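You operate a simulated robot arm through the tools that you are given. There is no shell and no other tool.

The job below is to be done with a simulated robot arm. You get a single attempt, and the scene is never put back.

JOB
Let the grey water out, rinse the scum off with cold and plug the sink again.
Fine: by the sink knob; swing the spout over the sink before the tap runs; blue tap lever off and the sink run empty before you plug it. Where these are worked on the way, their far stop is far enough and under half their travel is too little: blue tap lever.

The check looks at the end state, three seconds after you hand in, the way a careful person would. Anything else that was tipped, shoved, dropped, spilled or broken makes it a failure.

ROBOT AND FRAMES
A 7-joint arm with a three-finger gripper, fixed in place. Base frame: the origin is at the foot of the arm, x ahead of it, y to its left, z up; the work surface is at about z = 950. Units: mm, rad, N and s.
With the tool pointing down near the work surface it reaches from about 100 to 880 mm from the base axis. Its first joint turns from -2.897 to 2.897 rad. Payload 2.94 kg.
The TCP is the grasp point between the finger pads, 30 mm short of the fingertips. In the tool frame z runs along the fingers and y along their closing line. The gripper opens to 132 mm. The gripper's body begins 107 mm behind the TCP.
Orientation is that of the tool frame in the base frame, as a unit quaternion [x, y, z, w]. With the fingers straight down and closing along the base's y, the tool's x points along the base's -x, its y along +y and its z along -z.

CONTROLS
- The arm moves only by the tool apply_moves. Its argument "steps" is a list of rows, each a list of 7 numbers: the opening, from 0 (shut) to 1 (fully open), then the shift along the tool's x, y, z in mm, then the turn, a rotation vector about the tool's x, y, z in rad. In form: [[fingers, x, y, z, wx, wy, wz], ...]. A call has 1 to 20 rows; each row is the pose to reach, as a shift and turn from the pose commanded when the call began, along the tool's axes at that moment. A row lasts 0.2 s, in which the tool goes at most 50 mm and 0.15 rad; a call with a longer step from one row to the next is refused whole, and so is a gripper value outside its range. A pose out of reach is approached as far as the arm can. The call stops where the force on the tool passes 50 N (or 10 N more than at its start, if that is more) or the arm is blocked; 0.2 s more then pass. The fingers move at their own pace and stop on an object; they squeeze with about 29 N. The grip force told is the motor's: it shows also when the fingers shut on nothing. Time passes only in rows, and 0.2 s behind the last, so rows that repeat a pose let the fingers close. The reply holds the time, the measured pose of the TCP, the force on the tool along the base axes, the opening and the grip force, in the units named above and with some noise, with the torque about the TCP (base axes, N m) and any sound that the robot's microphone picked up.
- Cameras (640 x 400 px; columns grow to the right, rows downward): "scene" is fixed at [49.3, -650.3, 1796.5]; the picture's right is [0.51, -0.86, 0.00], its down [-0.53, -0.31, -0.79] and it looks along [0.68, 0.40, -0.61] (base axes); focal length 350 px, centre (320, 200). "wrist" rides on the gripper at [72, 3, -144] in the tool frame; the picture's right is [-0.04, 1.00, 0.00], its down [-0.88, -0.04, -0.48] and it looks along [-0.47, -0.02, 0.88] (tool axes); focal length 256 px, centre (320, 200). There is no depth. A picture from a camera that has moved, and an enlarged one, comes with that camera's place and axes in the base frame and with its lens.
- capture(camera): a new picture of that camera. The clock stands still meanwhile.
- lift_body(by): slides the trunk up (or, below 0, down) by that many mm; the arm rides with it, the base frame stays. It gives what a move gives, with no picture.
- inspect(camera, box): a new picture of the part [left, top, right, bottom] of that camera's present view, enlarged. The clock stands still meanwhile.
- job_done(): hands the job in; it is judged then, once.

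Places have to be worked out from the pictures, the camera data and where the tool is seen. Open the gripper and draw the arm clear of the work before you hand the job in, unless the task says otherwise.

The tools are called after "Emit:" as name(argument=value, ...) on one line, values as JSON. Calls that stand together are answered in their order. apply_moves: Moves the arm, as the interface text tells. Its arguments: {"type":"object","properties":{"steps":{"type":"array","items":{"type":"array","items":{"type":"number"}}}},"required":["steps"]} The other tools are called the same way: lift_body (by) slides the trunk up or down; capture (camera) takes a picture; inspect (camera, box) takes an enlarged picture of a part of a camera's view; job_done () hands the job in.

At the start:

```text
clock: 0.0
position: [585.0, -42.5, 1493.2]
tcp_rot: [0.0, 1.0, 0.0, 0.0]
wrist_force: [-0.7, -0.1, -0.5]
wrist_torque: [0.02, 0.0, -0.01]
finger_gap: 132.1
grasp_force: 0.2
trunk travel left (down, up): [-475.0, 65.0]
```

scene: 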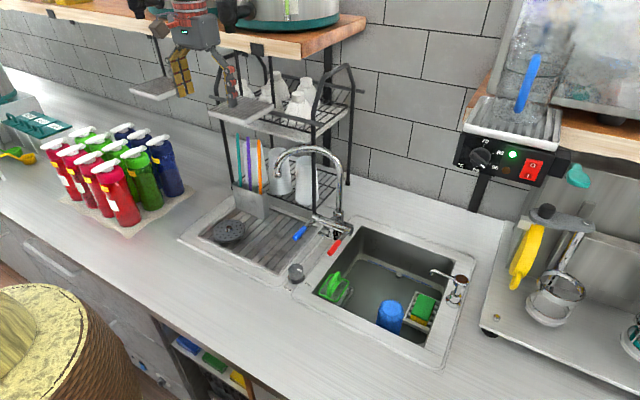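
wrist: 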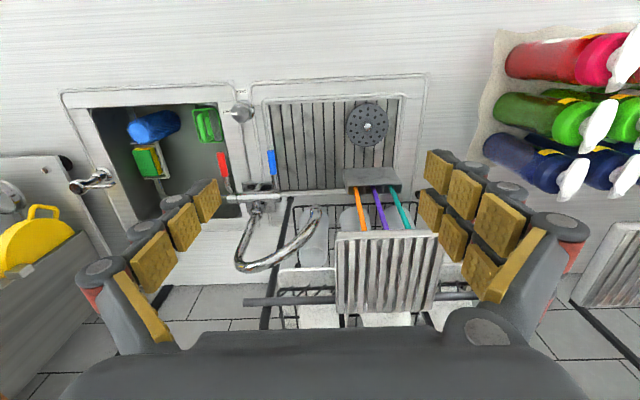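

The scene shows a sink on the right, a tap with blue and red levers and a spout turned towards the drainboard, and a knob near the sink. I'll look closer before moving.

Emit:
inspect(camera="scene", box=[270, 130, 490, 370])

Emit:
inspect(camera="wrist", box=[50, 70, 350, 290])

Emit:
inspect(camera="scene", box=[260, 140, 380, 290])

Emit:
inspect(camera="scene", box=[370, 230, 490, 350])

```text
1.67 times, centred on (380, 250) of scene
camera zoom: at [49.3, -650.3, 1796.5], right [0.51, -0.86, 0.0], down [-0.53, -0.31, -0.79], along [0.68, 0.4, -0.61], focal length 584 px, centre (220, 117)
```

zoom: 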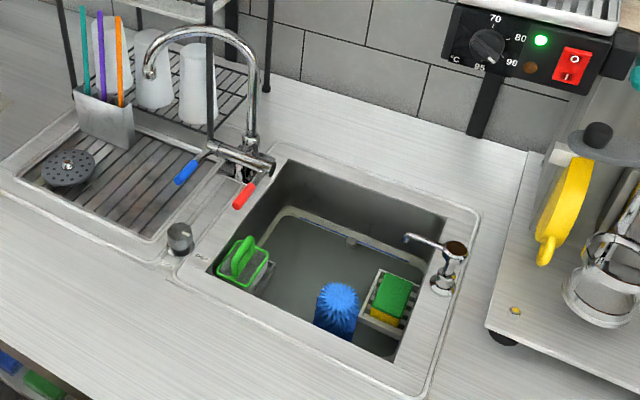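

```text
1.82 times, centred on (200, 180) of wrist
camera zoom: at [513.6, -38.1, 1636.9], right [0.04, 1.0, 0.0], down [0.88, -0.04, 0.48], along [0.47, -0.02, -0.88], focal length 465 px, centre (538, 236)
```

zoom: 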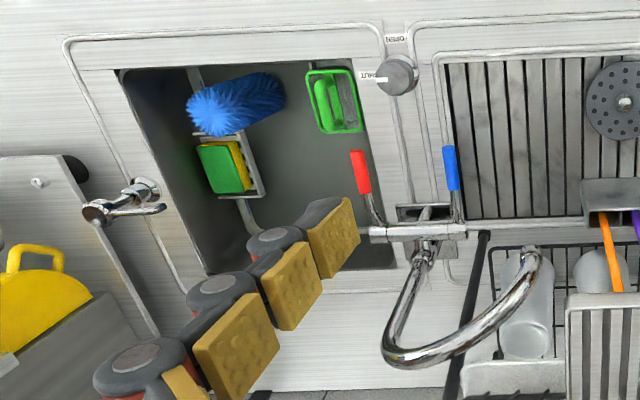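

```text
2.67 times, centred on (320, 215) of scene
camera zoom: at [49.3, -650.3, 1796.5], right [0.51, -0.86, 0.0], down [-0.53, -0.31, -0.79], along [0.68, 0.4, -0.61], focal length 934 px, centre (320, 160)
```

zoom: 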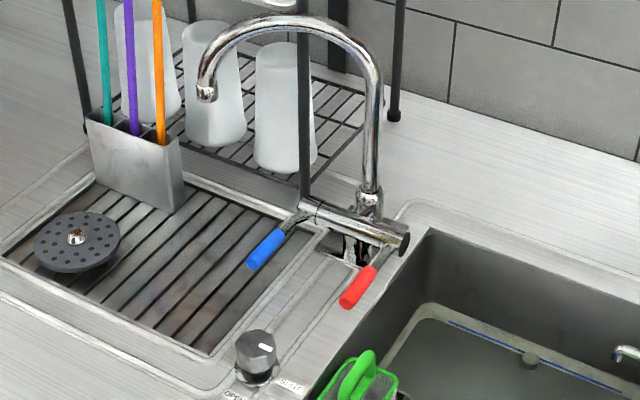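

```text
3.33 times, centred on (430, 290) of scene
camera zoom: at [49.3, -650.3, 1796.5], right [0.51, -0.86, 0.0], down [-0.53, -0.31, -0.79], along [0.68, 0.4, -0.61], focal length 1168 px, centre (-47, -100)
```

zoom: 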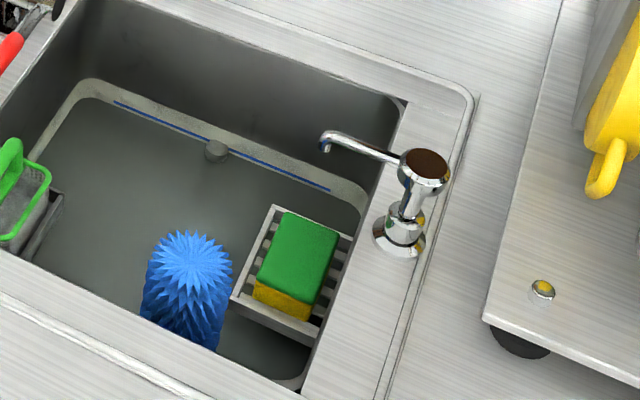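

The knob stands at about (611, -231, 990), with its pointer at SHUT (-y) and OPEN towards the robot (-x). The blue lever runs from about (705, -168) to (825, -170) at z of about 1012. The spout tip is near (786, -59, 1175). I'll move to a point above and short of the knob to look closer.

Emit:
apply_moves(steps=[[1, 5, -30, 20, 0, 0, 0], [1, 10, -65, 45, 0, 0, 0], [1, 15, -100, 75, 0, 0, 0], [1, 20, -135, 105, 0, 0, 0], [1, 25, -165, 140, 0, 0, 0], [1, 25, -189, 180, 0, 0, 0], [1, 25, -189, 220, 0, 0, 0], [1, 25, -189, 220, 0, 0, 0]])

Emit:
capture(camera="wrist")

Emit:
capture(camera="scene")

```text
clock: 1.8
position: [564.1, -230.7, 1273.4]
tcp_rot: [0.001, 1.0, 0.0, 0.0]
wrist_force: [0.1, -0.2, -0.2]
wrist_torque: [-0.02, -0.02, 0.0]
finger_gap: 132.1
grasp_force: 0.1
trunk travel left (down, up): [-475.0, 65.0]
```

```text
taken
camera wrist: at [491.2, -226.4, 1416.8], right [0.04, 1.0, 0.0], down [0.88, -0.04, 0.48], along [0.48, -0.02, -0.88], focal length 256 px, centre (320, 200)
```

wrist: 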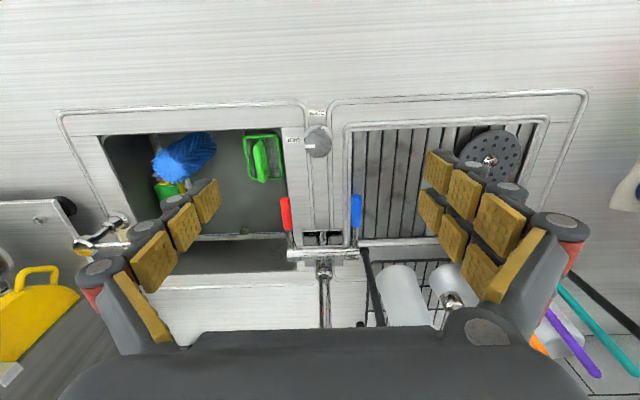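

```text
taken
```

scene: 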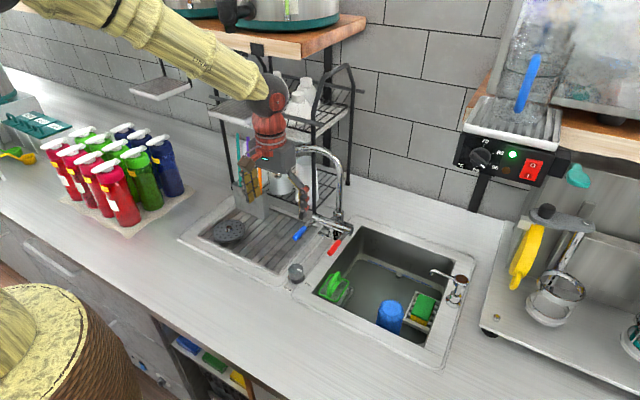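

The arm is clear of everything. I'll enlarge the knob and tap area from here.

Emit:
inspect(camera="wrist", box=[270, 90, 370, 170])

Emit:
inspect(camera="wrist", box=[250, 170, 400, 300])

Emit:
inspect(camera="scene", box=[280, 215, 370, 290])

Emit:
inspect(camera="wrist", box=[90, 110, 300, 280])

```text
5.00 times, centred on (320, 130) of wrist
camera zoom: at [491.2, -226.4, 1416.8], right [0.04, 1.0, 0.0], down [0.88, -0.04, 0.48], along [0.48, -0.02, -0.88], focal length 1280 px, centre (320, 550)
```

zoom: 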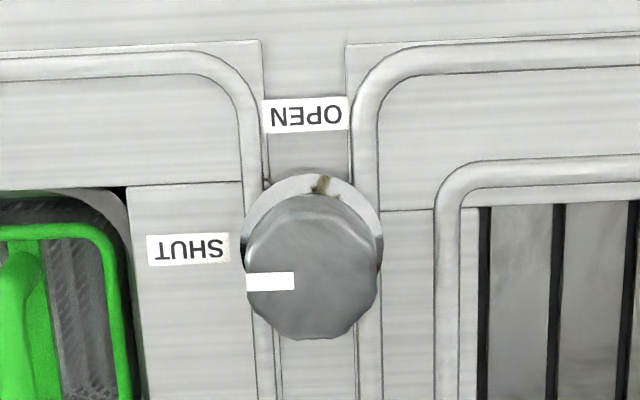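

```text
3.08 times, centred on (325, 235) of wrist
camera zoom: at [491.2, -226.4, 1416.8], right [0.04, 1.0, 0.0], down [0.88, -0.04, 0.48], along [0.48, -0.02, -0.88], focal length 788 px, centre (305, 92)
```

zoom: 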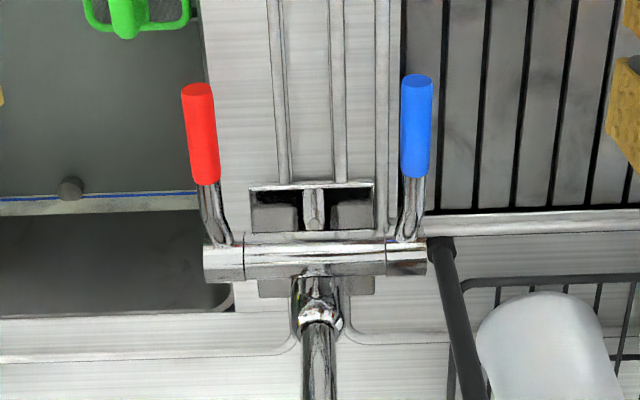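

```text
5.33 times, centred on (325, 252) of scene
camera zoom: at [49.3, -650.3, 1796.5], right [0.51, -0.86, 0.0], down [-0.53, -0.31, -0.79], along [0.68, 0.4, -0.61], focal length 1868 px, centre (293, -80)
```

zoom: 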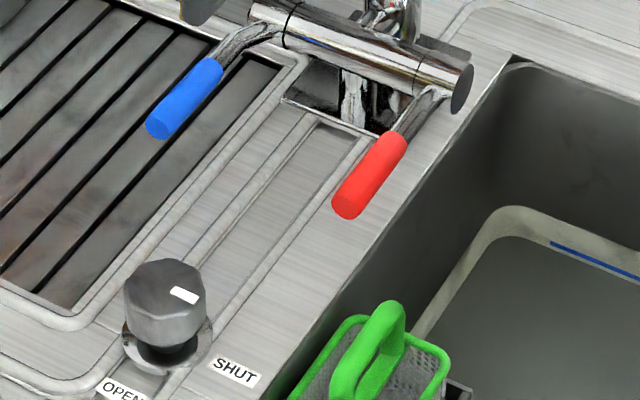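

```text
2.35 times, centred on (195, 195) of wrist
camera zoom: at [491.2, -226.4, 1416.8], right [0.04, 1.0, 0.0], down [0.88, -0.04, 0.48], along [0.48, -0.02, -0.88], focal length 602 px, centre (614, 212)
```

zoom: 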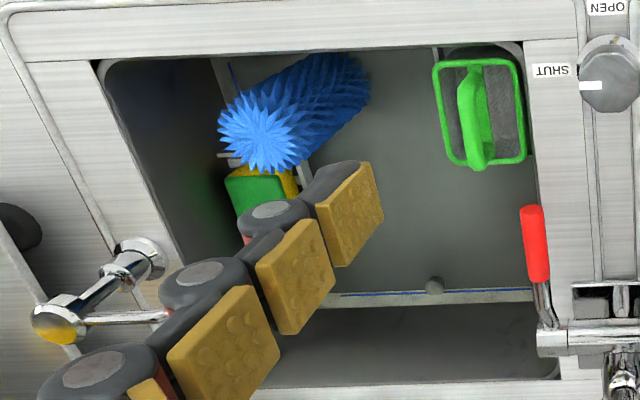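

The knob is about 44 mm across, centred near (615, -234), with its top at z of about 995 and its body from about 967 to 995. I'll move above it, pre-turned by -45° and with the opening reduced, and check before going down.

Emit:
apply_moves(steps=[[0.9, -10, -1, 30, 0, 0, -0.1], [0.8, -20, -1, 65, 0, 0, -0.2], [0.7, -30, -2, 100, 0, 0, -0.3], [0.65, -40, -2, 135, 0, 0, -0.4], [0.65, -46, -3, 165, 0, 0, -0.5], [0.65, -50, -3, 190, 0, 0, -0.6], [0.65, -52, -3, 210, 0, 0, -0.7], [0.65, -52, -3, 225, 0, 0, -0.785], [0.65, -52, -3, 225, 0, 0, -0.785]])

Emit:
capture(camera="wrist")

Emit:
inspect(camera="scene", box=[230, 140, 390, 300])

```text
clock: 3.8
position: [614.3, -235.1, 1047.5]
tcp_rot: [-0.383, 0.924, 0.0, 0.0]
wrist_force: [-0.2, -0.7, 0.6]
wrist_torque: [-0.01, 0.02, -0.01]
finger_gap: 85.7
grasp_force: 0.1
trunk travel left (down, up): [-475.0, 65.0]
```

```text
taken
camera wrist: at [560.4, -282.0, 1190.7], right [-0.68, 0.74, 0.0], down [0.65, 0.59, 0.48], along [0.35, 0.32, -0.88], focal length 256 px, centre (320, 200)
```

wrist: 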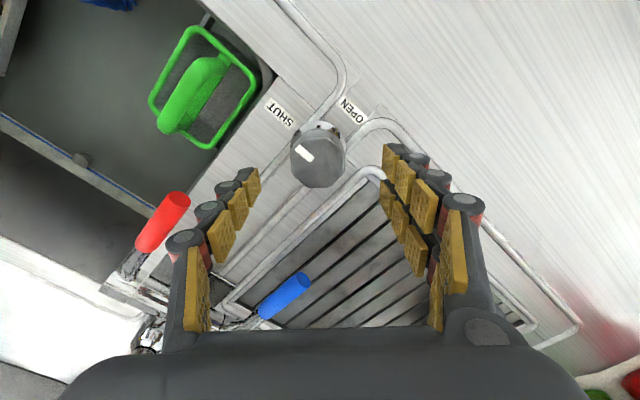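

```text
2.50 times, centred on (310, 220) of scene
camera zoom: at [49.3, -650.3, 1796.5], right [0.51, -0.86, 0.0], down [-0.53, -0.31, -0.79], along [0.68, 0.4, -0.61], focal length 876 px, centre (345, 150)
```

zoom: 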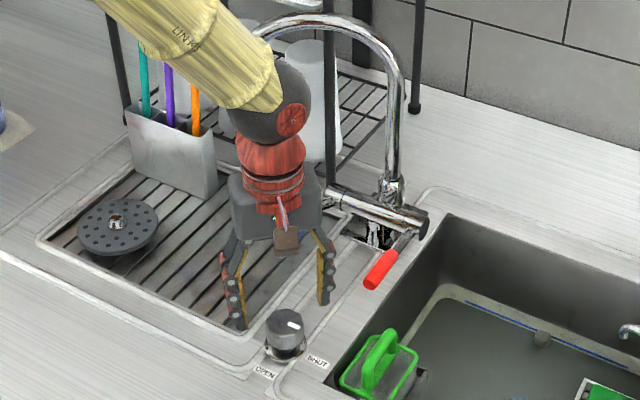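

The knob sits directly under the tool: I place its centre at about (612, -236) and the TCP is at (614, -235). I'll go down to z of about 990 and close on it.

Emit:
apply_moves(steps=[[0.65, 0, 0, 25, 0, 0, 0], [0.65, 0, 0, 45, 0, 0, 0], [0.65, 0, 0, 57, 0, 0, 0], [0.65, 0, 0, 57, 0, 0, 0], [0.2, 0, 0, 57, 0, 0, 0], [0.2, 0, 0, 57, 0, 0, 0], [0.2, 0, 0, 57, 0, 0, 0], [0.2, 0, 0, 57, 0, 0, 0], [0.2, 0, 0, 57, 0, 0, 0]])

Emit:
inspect(camera="scene", box=[230, 140, 390, 300])

Emit:
capture(camera="wrist")

```text
clock: 5.8
position: [614.8, -236.2, 990.0]
tcp_rot: [-0.383, 0.924, 0.0, 0.001]
wrist_force: [8.0, -8.1, 0.4]
wrist_torque: [-0.18, -0.24, -0.01]
finger_gap: 44.0
grasp_force: 36.1
trunk travel left (down, up): [-475.0, 65.0]
```

```text
2.50 times, centred on (310, 220) of scene
camera zoom: at [49.3, -650.3, 1796.5], right [0.51, -0.86, 0.0], down [-0.53, -0.31, -0.79], along [0.68, 0.4, -0.61], focal length 876 px, centre (345, 150)
```

zoom: 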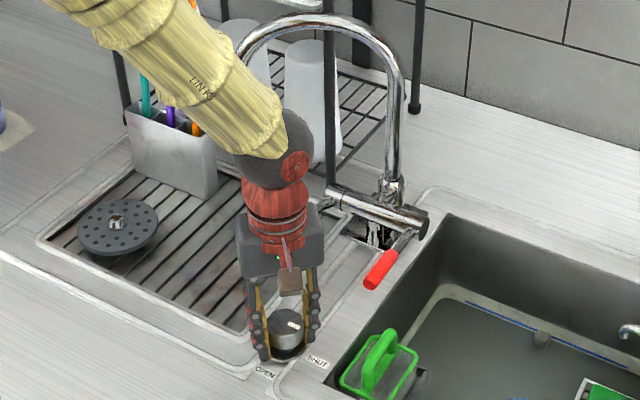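

```text
taken
camera wrist: at [561.0, -283.6, 1134.8], right [-0.67, 0.74, 0.0], down [0.65, 0.59, 0.48], along [0.35, 0.32, -0.88], focal length 256 px, centre (320, 200)
```

wrist: 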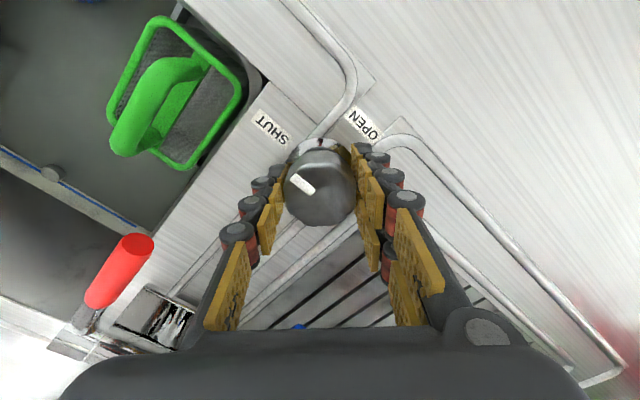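

The grip holds the knob at a 44 mm gap, with about 11 N of side force, so I shift 1 mm to relieve it. Then I'll turn it clockwise as seen from above, towards OPEN, by about half first.

Emit:
apply_moves(steps=[[0.2, 0, -1, 0, 0, 0, 0.0], [0.2, 0, -1, 0, 0, 0, 0.1], [0.2, 0, -1, 0, 0, 0, 0.2], [0.2, 0, -1, 0, 0, 0, 0.3], [0.2, 0, -1, 0, 0, 0, 0.4], [0.2, 0, -1, 0, 0, 0, 0.5], [0.2, 0, -1, 0, 0, 0, 0.6], [0.2, 0, -1, 0, 0, 0, 0.7], [0.2, 0, -1, 0, 0, 0, 0.785]])

Emit:
capture(camera="wrist")

```text
clock: 7.8
position: [613.8, -236.4, 992.1]
tcp_rot: [0.0, 1.0, 0.0, 0.0]
wrist_force: [13.2, -9.8, 4.7]
wrist_torque: [-0.03, -0.13, -0.01]
finger_gap: 43.9
grasp_force: 44.7
trunk travel left (down, up): [-475.0, 65.0]
```

```text
taken
camera wrist: at [542.1, -231.7, 1134.9], right [0.05, 1.0, 0.0], down [0.88, -0.04, 0.48], along [0.48, -0.02, -0.88], focal length 256 px, centre (320, 200)
```

wrist: 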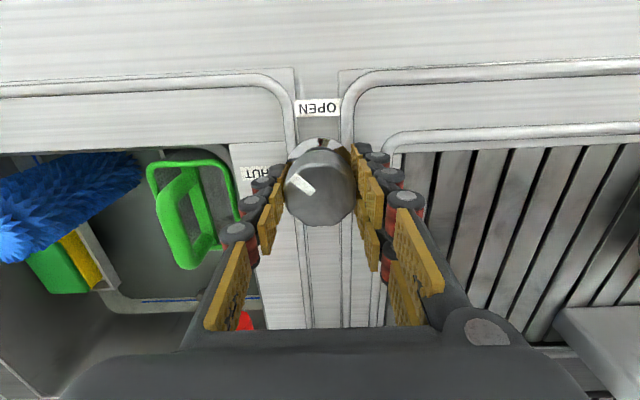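

The knob turned with the gripper and the pointer is now halfway between SHUT and OPEN. I'll turn it the remaining 45°, easing the side load a little.

Emit:
apply_moves(steps=[[0.2, -1, -1, 0, 0, 0, 0.1], [0.2, -1, -1, 0, 0, 0, 0.2], [0.2, -1, -1, 0, 0, 0, 0.3], [0.2, -1, -1, 0, 0, 0, 0.4], [0.2, -1, -1, 0, 0, 0, 0.5], [0.2, -1, -1, 0, 0, 0, 0.6], [0.2, -1, -1, 0, 0, 0, 0.7], [0.2, -1, -1, 0, 0, 0, 0.785]])

Emit:
capture(camera="wrist")

Emit:
inspect(camera="scene", box=[270, 200, 490, 370])

```text
clock: 9.6
position: [613.7, -237.0, 991.7]
tcp_rot: [0.384, 0.923, -0.001, 0.0]
wrist_force: [6.7, -0.5, 11.9]
wrist_torque: [0.61, 0.31, -0.01]
finger_gap: 43.9
grasp_force: 44.9
trunk travel left (down, up): [-475.0, 65.0]
```

```text
taken
camera wrist: at [565.6, -181.5, 1134.9], right [0.74, 0.67, 0.0], down [0.59, -0.65, 0.47], along [0.32, -0.35, -0.88], focal length 256 px, centre (320, 200)
```

wrist: 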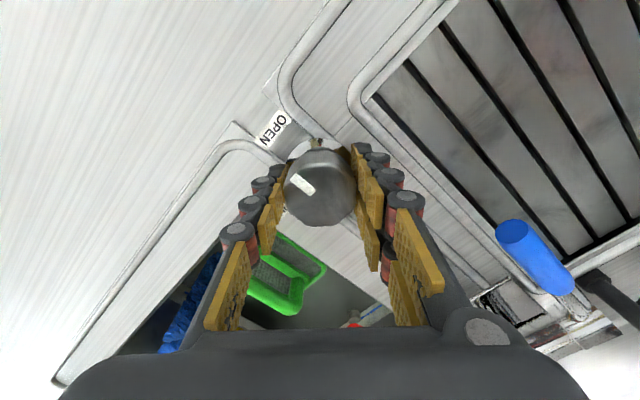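

```text
2.35 times, centred on (380, 285) of scene
camera zoom: at [49.3, -650.3, 1796.5], right [0.51, -0.86, 0.0], down [-0.53, -0.31, -0.79], along [0.68, 0.4, -0.61], focal length 824 px, centre (179, 0)
```

zoom: 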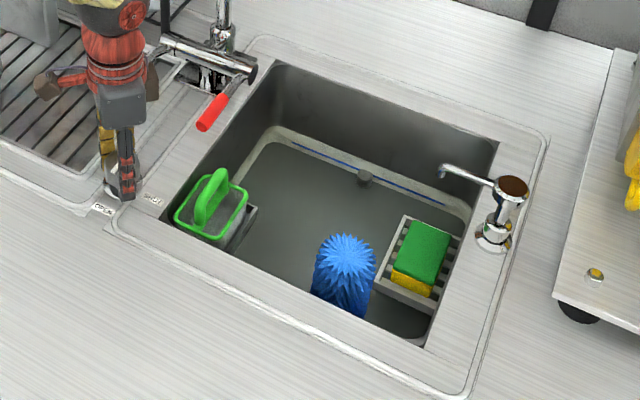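

The pointer is at OPEN and the reading shows no stop torque yet. I'll turn a little further to find the stop, then release.

Emit:
apply_moves(steps=[[0.2, 0, 0, 0, 0, 0, 0.05], [0.2, 0, 0, 0, 0, 0, 0.1], [0.2, 0, 0, 0, 0, 0, 0.1]])

Emit:
capture(camera="wrist")

Emit:
inspect(camera="scene", box=[270, 200, 490, 370])

```text
clock: 10.4
position: [614.8, -235.3, 990.3]
tcp_rot: [0.429, 0.903, 0.0, -0.001]
wrist_force: [3.1, 2.2, 6.1]
wrist_torque: [0.15, -0.29, 0.53]
finger_gap: 43.9
grasp_force: 45.0
trunk travel left (down, up): [-475.0, 65.0]
```

```text
taken
camera wrist: at [570.9, -176.5, 1134.2], right [0.8, 0.6, 0.0], down [0.53, -0.7, 0.47], along [0.28, -0.38, -0.88], focal length 256 px, centre (320, 200)
```

wrist: 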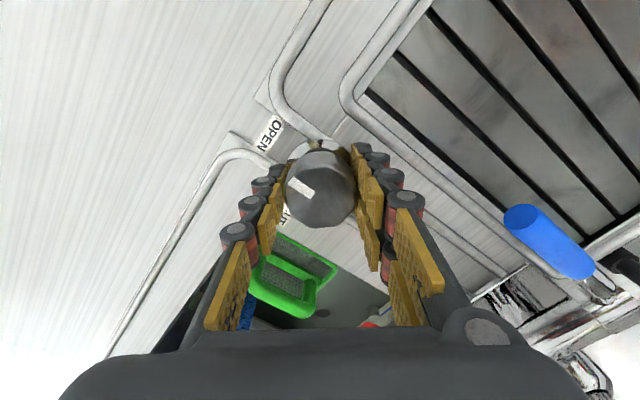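

```text
2.35 times, centred on (380, 285) of scene
camera zoom: at [49.3, -650.3, 1796.5], right [0.51, -0.86, 0.0], down [-0.53, -0.31, -0.79], along [0.68, 0.4, -0.61], focal length 824 px, centre (179, 0)
```

zoom: 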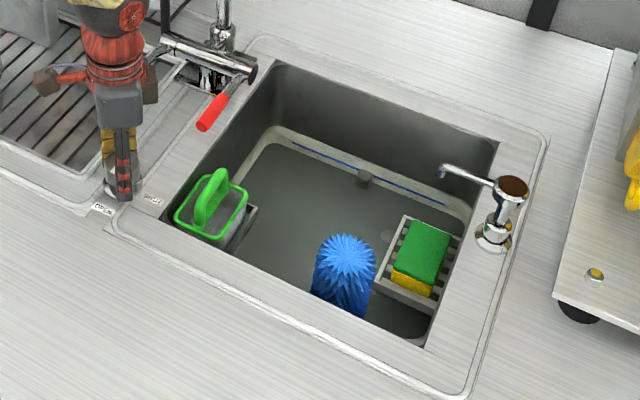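

There is 0.53 N m about z, so the knob is at its far stop, and the water in the sink appears to be starting to drop. I'll release and lift straight up.

Emit:
apply_moves(steps=[[0.65, 0, 0, 0, 0, 0, 0], [0.65, 0, 0, 0, 0, 0, 0], [0.65, 0, 0, 0, 0, 0, 0], [0.65, 0, 0, 0, 0, 0, 0], [0.65, 0, 0, -30, 0, 0, 0], [0.65, 0, 0, -70, 0, 0, 0], [0.65, 0, 0, -115, 0, 0, 0], [0.65, 0, 0, -160, 0, 0, -0.1], [0.65, 0, 0, -205, 0, 0, -0.22], [0.65, 0, 0, -250, 0, 0, -0.35], [0.65, 0, 0, -290, 0, 0, -0.48], [0.65, 0, 0, -320, 0, 0, -0.62], [0.65, 0, 0, -350, 0, 0, -0.75], [0.65, 0, 0, -370, 0, 0, -0.885], [0.65, 0, 0, -370, 0, 0, -0.885]])

Emit:
capture(camera="wrist")

Emit:
capture(camera="scene")

```text
clock: 13.6
position: [615.4, -235.9, 1360.2]
tcp_rot: [0.0, 1.0, 0.0, 0.0]
wrist_force: [0.4, 0.3, -0.1]
wrist_torque: [0.01, 0.0, -0.01]
finger_gap: 85.5
grasp_force: 0.1
trunk travel left (down, up): [-475.0, 65.0]
```

```text
taken
camera wrist: at [542.0, -231.9, 1504.3], right [0.04, 1.0, 0.0], down [0.88, -0.04, 0.48], along [0.47, -0.02, -0.88], focal length 256 px, centre (320, 200)
```

wrist: 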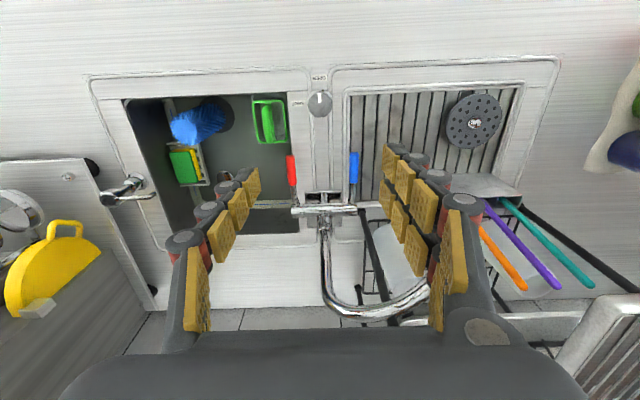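

```text
taken
```

scene: 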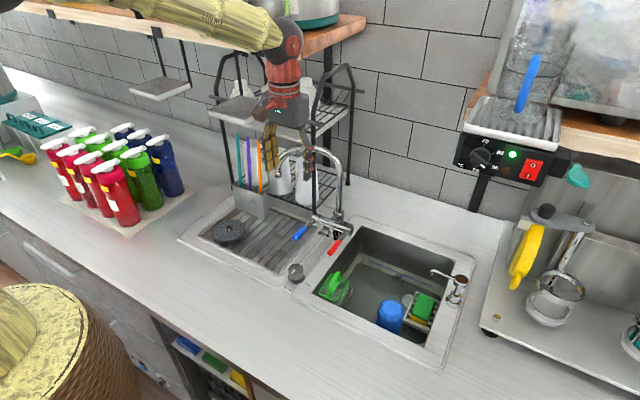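

Emit:
inspect(camera="scene", box=[300, 210, 480, 370])

Emit:
inspect(camera="wrist", box=[260, 150, 560, 350])

Emit:
inspect(camera="scene", box=[200, 60, 380, 250])

```text
2.50 times, centred on (390, 290) of scene
camera zoom: at [49.3, -650.3, 1796.5], right [0.51, -0.86, 0.0], down [-0.53, -0.31, -0.79], along [0.68, 0.4, -0.61], focal length 876 px, centre (145, -25)
```

zoom: 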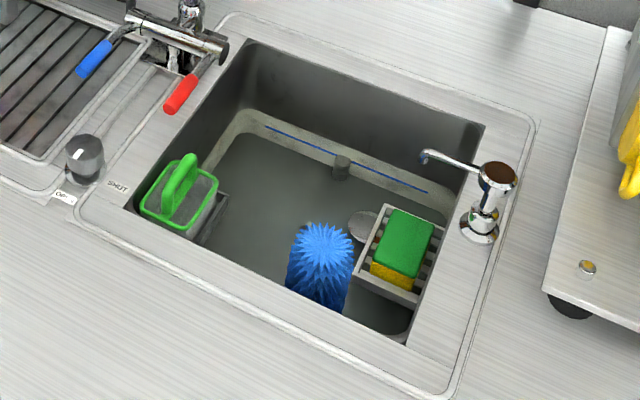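

```text
2.00 times, centred on (410, 250) of wrist
camera zoom: at [542.0, -231.9, 1504.3], right [0.04, 1.0, 0.0], down [0.88, -0.04, 0.48], along [0.47, -0.02, -0.88], focal length 512 px, centre (140, 100)
```

zoom: 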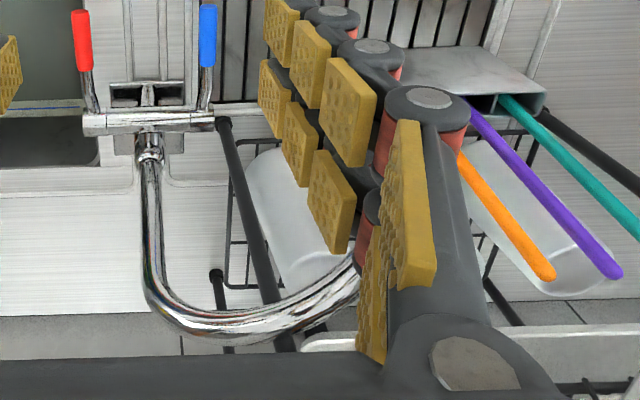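

```text
2.11 times, centred on (290, 155) of scene
camera zoom: at [49.3, -650.3, 1796.5], right [0.51, -0.86, 0.0], down [-0.53, -0.31, -0.79], along [0.68, 0.4, -0.61], focal length 738 px, centre (383, 295)
```

zoom: 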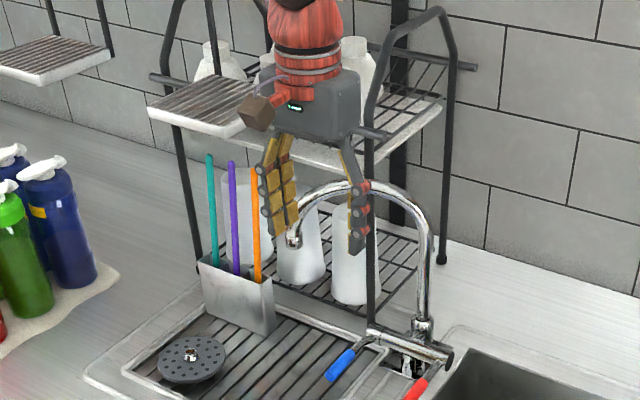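

The sink is draining and the scum ring is showing on its walls. I put the spout column at about (879, -235) and the spout tip at about (786, -59, 1175), with the arch top at z of about 1275. The spout currently points away from the sink. I need the clearances around it before I reach in, so I'll look at the rack and the upper shelf.

Emit:
inspect(camera="scene", box=[150, 0, 400, 130])

Emit:
inspect(camera="wrist", box=[440, 250, 640, 400])

```text
2.56 times, centred on (275, 65) of scene
camera zoom: at [49.3, -650.3, 1796.5], right [0.51, -0.86, 0.0], down [-0.53, -0.31, -0.79], along [0.68, 0.4, -0.61], focal length 897 px, centre (435, 546)
```

zoom: 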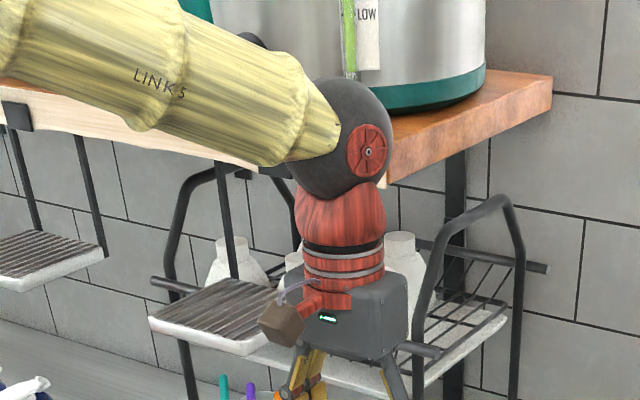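

```text
2.67 times, centred on (540, 325) of wrist
camera zoom: at [542.0, -231.9, 1504.3], right [0.04, 1.0, 0.0], down [0.88, -0.04, 0.48], along [0.47, -0.02, -0.88], focal length 683 px, centre (-267, -133)
```

zoom: 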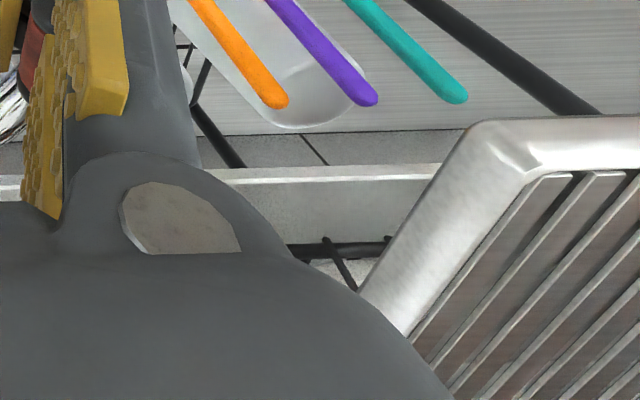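

The trays hang from a shelf whose underside I put at z of about 1526, with its front edge near x = 850 and its right end near y = -124. A straight-down approach to the spout would therefore hit the shelf with the wrist. I'll come in tilted 30° and perpendicular to the spout, so one finger passes behind the tube. First I move to a stand-off pose and check.

Emit:
apply_moves(steps=[[0.5, -18, 12, 2, -0.052, -0.031, 0.117], [0.5, -36, 23, 3, -0.105, -0.063, 0.235], [0.5, -53, 35, 5, -0.157, -0.094, 0.352], [0.5, -71, 46, 7, -0.209, -0.126, 0.469], [0.5, -88, 58, 8, -0.262, -0.157, 0.587], [0.5, -106, 69, 10, -0.314, -0.189, 0.704], [0.5, -123, 81, 12, -0.366, -0.22, 0.821], [0.5, -140, 92, 14, -0.419, -0.252, 0.939], [0.5, -158, 104, 15, -0.471, -0.283, 1.056], [0.5, -158, 104, 15, -0.471, -0.283, 1.056], [0.5, -158, 104, 15, -0.471, -0.283, 1.056]])

Emit:
capture(camera="wrist")

Emit:
inspect(camera="scene", box=[180, 0, 420, 260])

Emit:
inspect(camera="scene", box=[300, 210, 480, 370])

```text
clock: 16.0
position: [774.0, -132.9, 1345.2]
tcp_rot: [0.498, 0.827, 0.221, 0.134]
wrist_force: [-0.1, -0.4, 0.1]
wrist_torque: [0.01, -0.02, -0.01]
finger_gap: 66.0
grasp_force: 0.2
trunk travel left (down, up): [-475.0, 65.0]
```

```text
taken
camera wrist: at [678.7, -99.2, 1471.8], right [0.78, 0.37, 0.5], down [0.17, -0.9, 0.39], along [0.6, -0.22, -0.77], focal length 256 px, centre (320, 200)
```

wrist: 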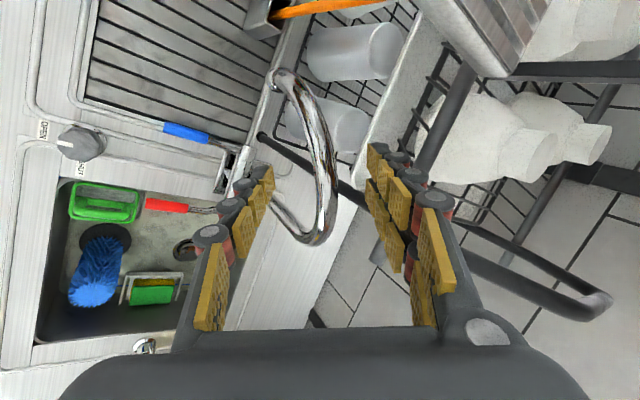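

```text
1.54 times, centred on (300, 130) of scene
camera zoom: at [49.3, -650.3, 1796.5], right [0.51, -0.86, 0.0], down [-0.53, -0.31, -0.79], along [0.68, 0.4, -0.61], focal length 539 px, centre (351, 308)
```

zoom: 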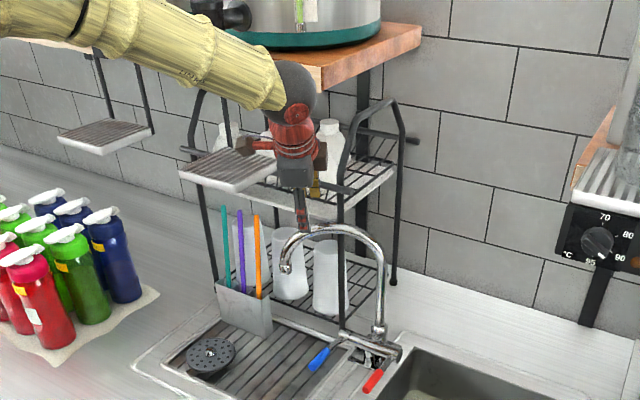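

```text
2.50 times, centred on (390, 290) of scene
camera zoom: at [49.3, -650.3, 1796.5], right [0.51, -0.86, 0.0], down [-0.53, -0.31, -0.79], along [0.68, 0.4, -0.61], focal length 876 px, centre (145, -25)
```

zoom: 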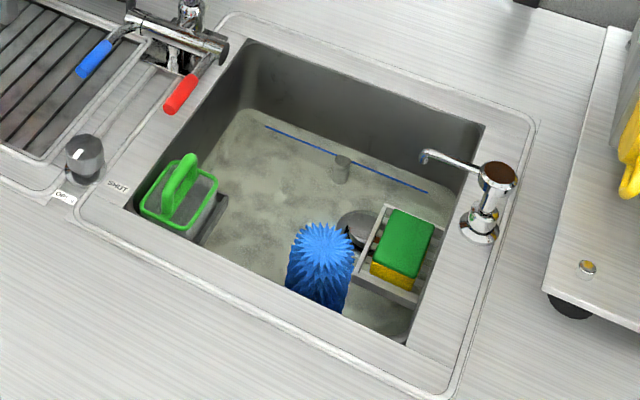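

The sink has drained and dry scum shows on the bottom. The spout tube passes midway between the open fingers in the wrist view, and the rack post at about (880, -140) stays clear of the back finger. I'll go 90 mm along the tool axis and close loosely around the tube.

Emit:
apply_moves(steps=[[0.5, 0, 0, 25, 0, 0, 0], [0.5, 0, 0, 50, 0, 0, 0], [0.5, 0, 0, 70, 0, 0, 0], [0.5, 0, 0, 88, 0, 0, 0], [0.5, 0, 0, 88, 0, 0, 0]])

Emit:
capture(camera="wrist")

Emit:
inspect(camera="scene", box=[220, 60, 400, 260])

```text
clock: 17.2
position: [811.5, -113.6, 1277.8]
tcp_rot: [0.498, 0.827, 0.223, 0.138]
wrist_force: [-1.0, 0.7, 28.1]
wrist_torque: [0.39, -1.25, 0.1]
finger_gap: 82.7
grasp_force: 11.7
trunk travel left (down, up): [-475.0, 65.0]
```

```text
taken
camera wrist: at [715.9, -79.7, 1401.7], right [0.78, 0.37, 0.51], down [0.17, -0.9, 0.4], along [0.6, -0.22, -0.77], focal length 256 px, centre (320, 200)
```

wrist: 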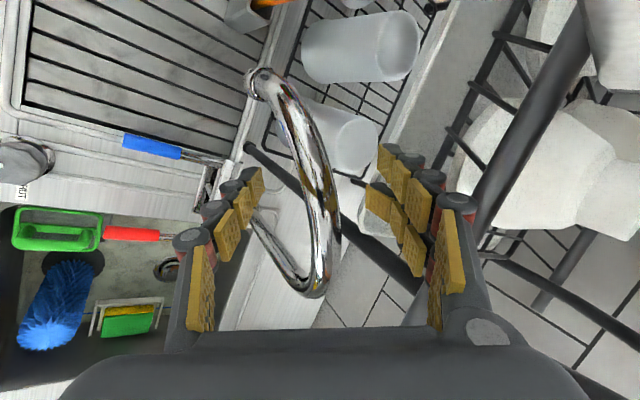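

```text
2.00 times, centred on (310, 160) of scene
camera zoom: at [49.3, -650.3, 1796.5], right [0.51, -0.86, 0.0], down [-0.53, -0.31, -0.79], along [0.68, 0.4, -0.61], focal length 701 px, centre (340, 280)
```

zoom: 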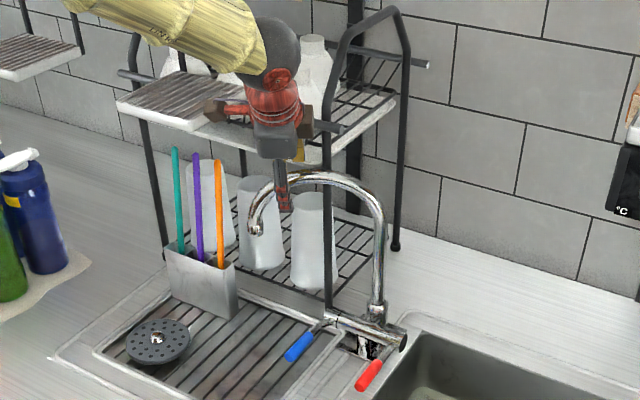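

The gap was forced from 66 to 83 mm with about 28 N of upward load. The torque puts the contact at the back fingertip, most likely resting on the front lip of the rack's upper shelf (z of about 1270, x of about 857). I'll back off 30 mm, narrow the gap to about 38 mm so the back finger stays clear of the lip, and check.

Emit:
apply_moves(steps=[[0.5, 0, 0, -15, 0, 0, 0], [0.5, 0, 0, -30, 0, 0, 0], [0.29, 0, 0, -30, 0, 0, 0], [0.29, 0, 0, -30, 0, 0, 0], [0.29, 0, 0, -30, 0, 0, 0]])

Emit:
capture(camera="wrist")

Emit:
inspect(camera="scene", box=[250, 90, 370, 200])

```text
clock: 18.4
position: [799.5, -119.3, 1295.7]
tcp_rot: [0.498, 0.828, 0.221, 0.132]
wrist_force: [-0.8, -0.6, 0.1]
wrist_torque: [0.0, -0.02, 0.0]
finger_gap: 38.6
grasp_force: 0.1
trunk travel left (down, up): [-475.0, 65.0]
```

```text
taken
camera wrist: at [703.8, -86.0, 1421.5], right [0.79, 0.37, 0.5], down [0.17, -0.9, 0.39], along [0.59, -0.22, -0.77], focal length 256 px, centre (320, 200)
```

wrist: 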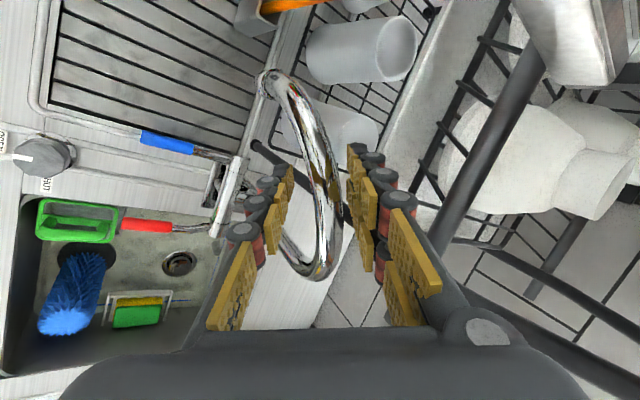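

```text
3.64 times, centred on (310, 145) of scene
camera zoom: at [49.3, -650.3, 1796.5], right [0.51, -0.86, 0.0], down [-0.53, -0.31, -0.79], along [0.68, 0.4, -0.61], focal length 1274 px, centre (356, 400)
```

zoom: 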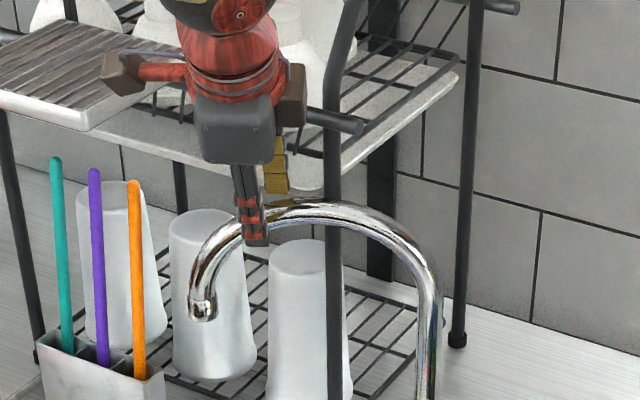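

The force is back to zero and the gap is 38.6 mm around the tube. In the scene image the rack post seems to overlap the tube, so I'll look at that crossing more closely before pulling.

Emit:
inspect(camera="scene", box=[285, 120, 345, 170])

Emit:
inspect(camera="wrist", box=[240, 60, 420, 300])

```text
8.00 times, centred on (315, 145) of scene
camera zoom: at [49.3, -650.3, 1796.5], right [0.51, -0.86, 0.0], down [-0.53, -0.31, -0.79], along [0.68, 0.4, -0.61], focal length 2803 px, centre (360, 640)
```

zoom: 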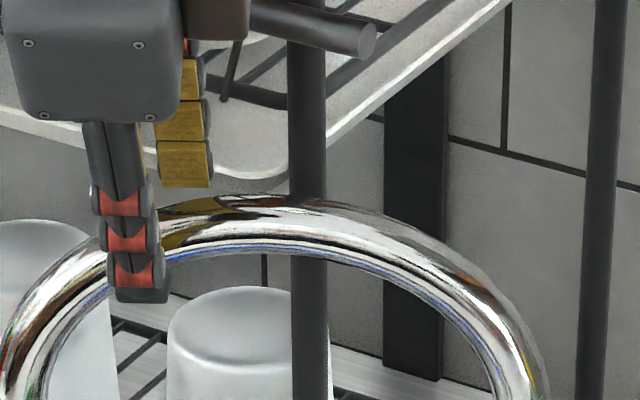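

```text
1.67 times, centred on (330, 180) of wrist
camera zoom: at [703.8, -86.0, 1421.5], right [0.79, 0.37, 0.5], down [0.17, -0.9, 0.39], along [0.59, -0.22, -0.77], focal length 427 px, centre (303, 233)
```

zoom: 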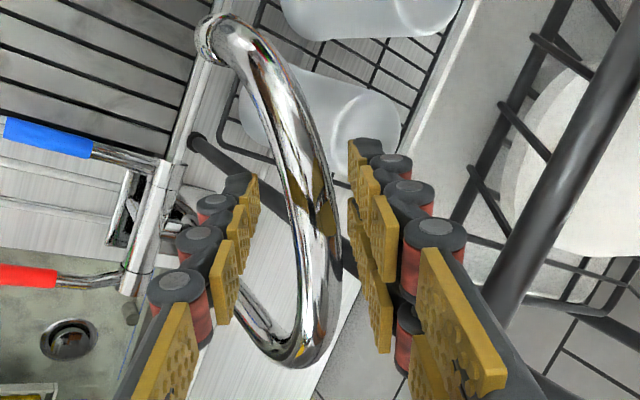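

The tube is in front of the post, as I had modelled it. The tube still lies near the fingertips, so I'll go 20 mm deeper with a narrower gap, then close on it to confirm its position.

Emit:
apply_moves(steps=[[0.26, 0, 0, -25, 0, 0, 0], [0.26, 0, 0, -18, 0, 0, 0], [0.26, 0, 0, -10, 0, 0, 0], [0.26, 0, 0, -10, 0, 0, 0]])

Emit:
inspect(camera="scene", box=[285, 120, 345, 170])

```text
clock: 19.4
position: [793.8, -121.8, 1305.2]
tcp_rot: [0.497, 0.828, 0.222, 0.134]
wrist_force: [-0.1, 0.5, -0.7]
wrist_torque: [0.01, 0.01, -0.03]
finger_gap: 33.9
grasp_force: 0.1
trunk travel left (down, up): [-475.0, 65.0]
```

```text
8.00 times, centred on (315, 145) of scene
camera zoom: at [49.3, -650.3, 1796.5], right [0.51, -0.86, 0.0], down [-0.53, -0.31, -0.79], along [0.68, 0.4, -0.61], focal length 2803 px, centre (360, 640)
```

zoom: 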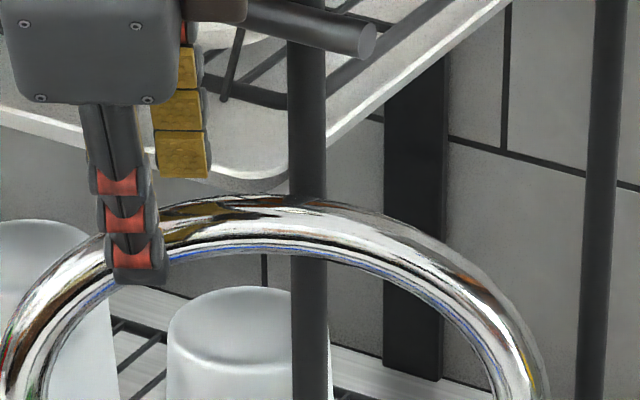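

I mistakenly gave those offsets as if relative to the earlier call, so the tool backed off 10 mm instead. I'll now go forward 30 mm along the tool axis.

Emit:
apply_moves(steps=[[0.26, 0, 0, 10, 0, 0, 0], [0.26, 0, 0, 20, 0, 0, 0], [0.26, 0, 0, 30, 0, 0, 0], [0.26, 0, 0, 30, 0, 0, 0]])

Emit:
inspect(camera="scene", box=[285, 120, 345, 170])

Emit:
inspect(camera="wrist", box=[240, 60, 420, 300])

```text
clock: 20.4
position: [806.0, -114.4, 1279.1]
tcp_rot: [0.497, 0.828, 0.222, 0.133]
wrist_force: [0.0, -0.4, 0.7]
wrist_torque: [-0.01, 0.01, 0.01]
finger_gap: 34.4
grasp_force: 0.0
trunk travel left (down, up): [-475.0, 65.0]
```

```text
8.00 times, centred on (315, 145) of scene
camera zoom: at [49.3, -650.3, 1796.5], right [0.51, -0.86, 0.0], down [-0.53, -0.31, -0.79], along [0.68, 0.4, -0.61], focal length 2803 px, centre (360, 640)
```

zoom: 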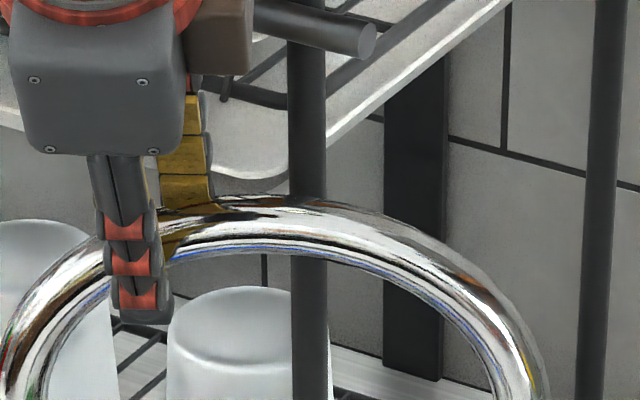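

```text
1.67 times, centred on (330, 180) of wrist
camera zoom: at [710.8, -81.7, 1405.0], right [0.78, 0.37, 0.5], down [0.17, -0.9, 0.39], along [0.6, -0.22, -0.77], focal length 427 px, centre (303, 233)
```

zoom: 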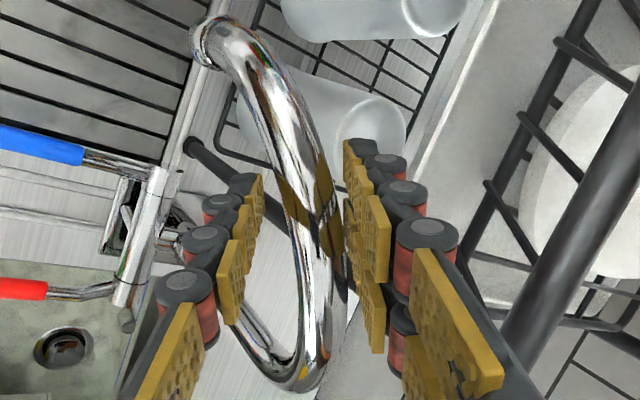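

The back finger is now behind the tube and nothing is loaded. I'll drag the spout round its column at about (879, -235), turning the tool with it, starting with 30°.

Emit:
apply_moves(steps=[[0.26, -1, -8, -4.5, 0, 0.0327, -0.0567], [0.26, -2.15, -15.87, -9.16, 0, 0.0654, -0.1134], [0.26, -4.2, -23.7, -13.6, 0, 0.098, -0.17], [0.26, -6.66, -31.37, -18.11, 0, 0.1309, -0.2267], [0.26, -13.48, -46.2, -26.68, 0, 0.1963, -0.3401], [0.26, -22.47, -60.16, -34.74, 0, 0.2618, -0.4534], [0.26, -22.47, -60.16, -34.74, 0, 0.2618, -0.4534]])

Emit:
capture(camera="wrist")

Emit:
inspect(camera="scene", box=[220, 60, 400, 260])

```text
clock: 22.0
position: [755.9, -164.9, 1278.4]
tcp_rot: [0.265, 0.929, 0.249, 0.072]
wrist_force: [0.0, 1.0, 0.2]
wrist_torque: [0.05, -0.01, 0.03]
finger_gap: 34.6
grasp_force: 0.4
trunk travel left (down, up): [-475.0, 65.0]
```

```text
taken
camera wrist: at [658.0, -185.2, 1404.6], right [0.49, 0.71, 0.5], down [0.6, -0.69, 0.39], along [0.63, 0.11, -0.77], focal length 256 px, centre (320, 200)
```

wrist: 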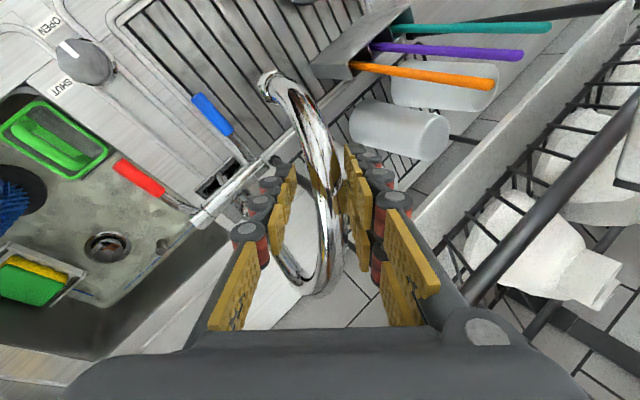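

```text
2.00 times, centred on (310, 160) of scene
camera zoom: at [49.3, -650.3, 1796.5], right [0.51, -0.86, 0.0], down [-0.53, -0.31, -0.79], along [0.68, 0.4, -0.61], focal length 701 px, centre (340, 280)
```

zoom: 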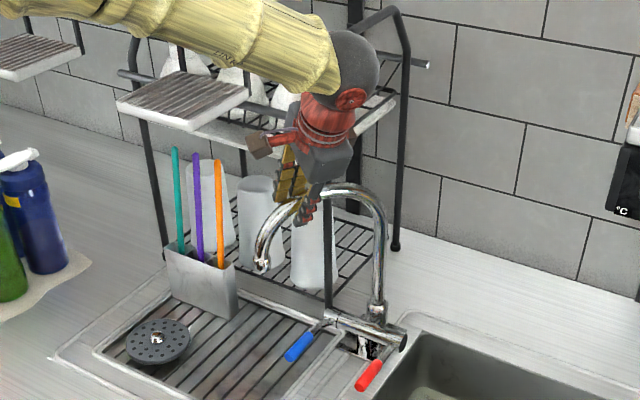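

The spout follows with almost no force and is now at about 150°. I'll continue another 30° the same way, so it points at the robot.

Emit:
apply_moves(steps=[[0.26, -2.0, -15.95, -9.2, 0, 0.0654, -0.1134], [0.26, -6.4, -31.5, -18.2, 0, 0.1309, -0.2267], [0.26, -13.1, -46.4, -26.8, 0, 0.1963, -0.3401], [0.26, -22.0, -60.4, -34.9, 0, 0.2618, -0.4534], [0.26, -22.0, -60.4, -34.9, 0, 0.2618, -0.4534]])

Emit:
capture(camera="wrist")

Emit:
inspect(camera="scene", box=[220, 60, 400, 260])

```text
clock: 23.2
position: [737.1, -238.5, 1277.6]
tcp_rot: [0.017, 0.966, 0.259, 0.005]
wrist_force: [-1.0, 0.6, 0.1]
wrist_torque: [-0.03, -0.06, -0.02]
finger_gap: 34.6
grasp_force: 0.0
trunk travel left (down, up): [-475.0, 65.0]
```

```text
taken
camera wrist: at [662.2, -303.7, 1404.1], right [0.07, 0.86, 0.5], down [0.87, -0.3, 0.39], along [0.49, 0.41, -0.77], focal length 256 px, centre (320, 200)
```

wrist: 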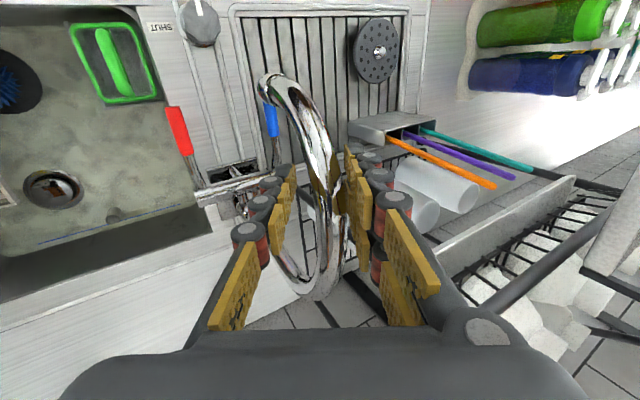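

```text
2.00 times, centred on (310, 160) of scene
camera zoom: at [49.3, -650.3, 1796.5], right [0.51, -0.86, 0.0], down [-0.53, -0.31, -0.79], along [0.68, 0.4, -0.61], focal length 701 px, centre (340, 280)
```

zoom: 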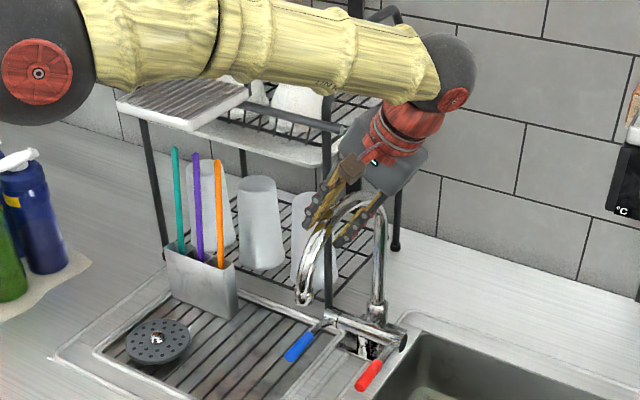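

The spout now points at the robot with still no load. Next I rotate the tool about the tube axis, from 30° tilted one way to 20° tilted the other, so the wrist stays within reach for the last part of the swing.

Emit:
apply_moves(steps=[[0.28, 0, 0, 0, 0.145, 0, 0], [0.28, 0, 0, 0, 0.29, 0, 0], [0.28, 0, 0, 0, 0.435, 0, 0], [0.28, 0, 0, 0, 0.58, 0, 0], [0.28, 0, 0, 0, 0.725, 0, 0], [0.28, 0, 0, 0, 0.87, 0, 0], [0.28, 0, 0, 0, 0.87, 0, 0]])

Emit:
capture(camera="wrist")

Emit:
capture(camera="scene")

```text
clock: 24.8
position: [738.1, -238.5, 1278.3]
tcp_rot: [0.017, 0.985, -0.173, -0.003]
wrist_force: [0.0, -0.9, 0.8]
wrist_torque: [0.0, 0.0, -0.01]
finger_gap: 37.4
grasp_force: 0.0
trunk travel left (down, up): [-475.0, 65.0]
```

```text
taken
camera wrist: at [667.2, -182.5, 1412.3], right [0.08, 0.94, -0.34], down [0.88, 0.1, 0.46], along [0.46, -0.34, -0.82], focal length 256 px, centre (320, 200)
```

wrist: 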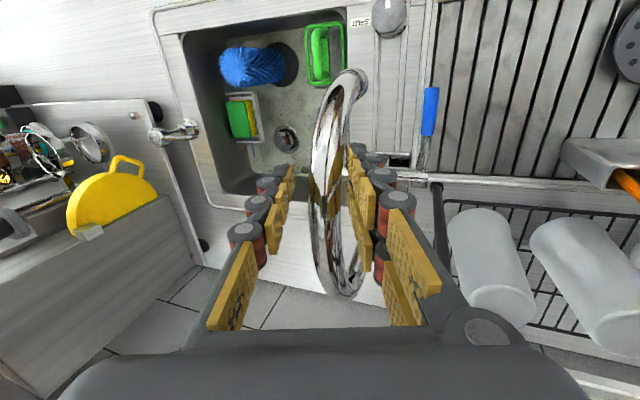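

```text
taken
```

scene: 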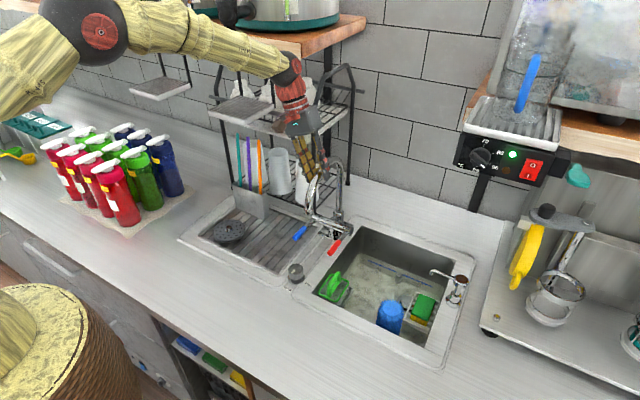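

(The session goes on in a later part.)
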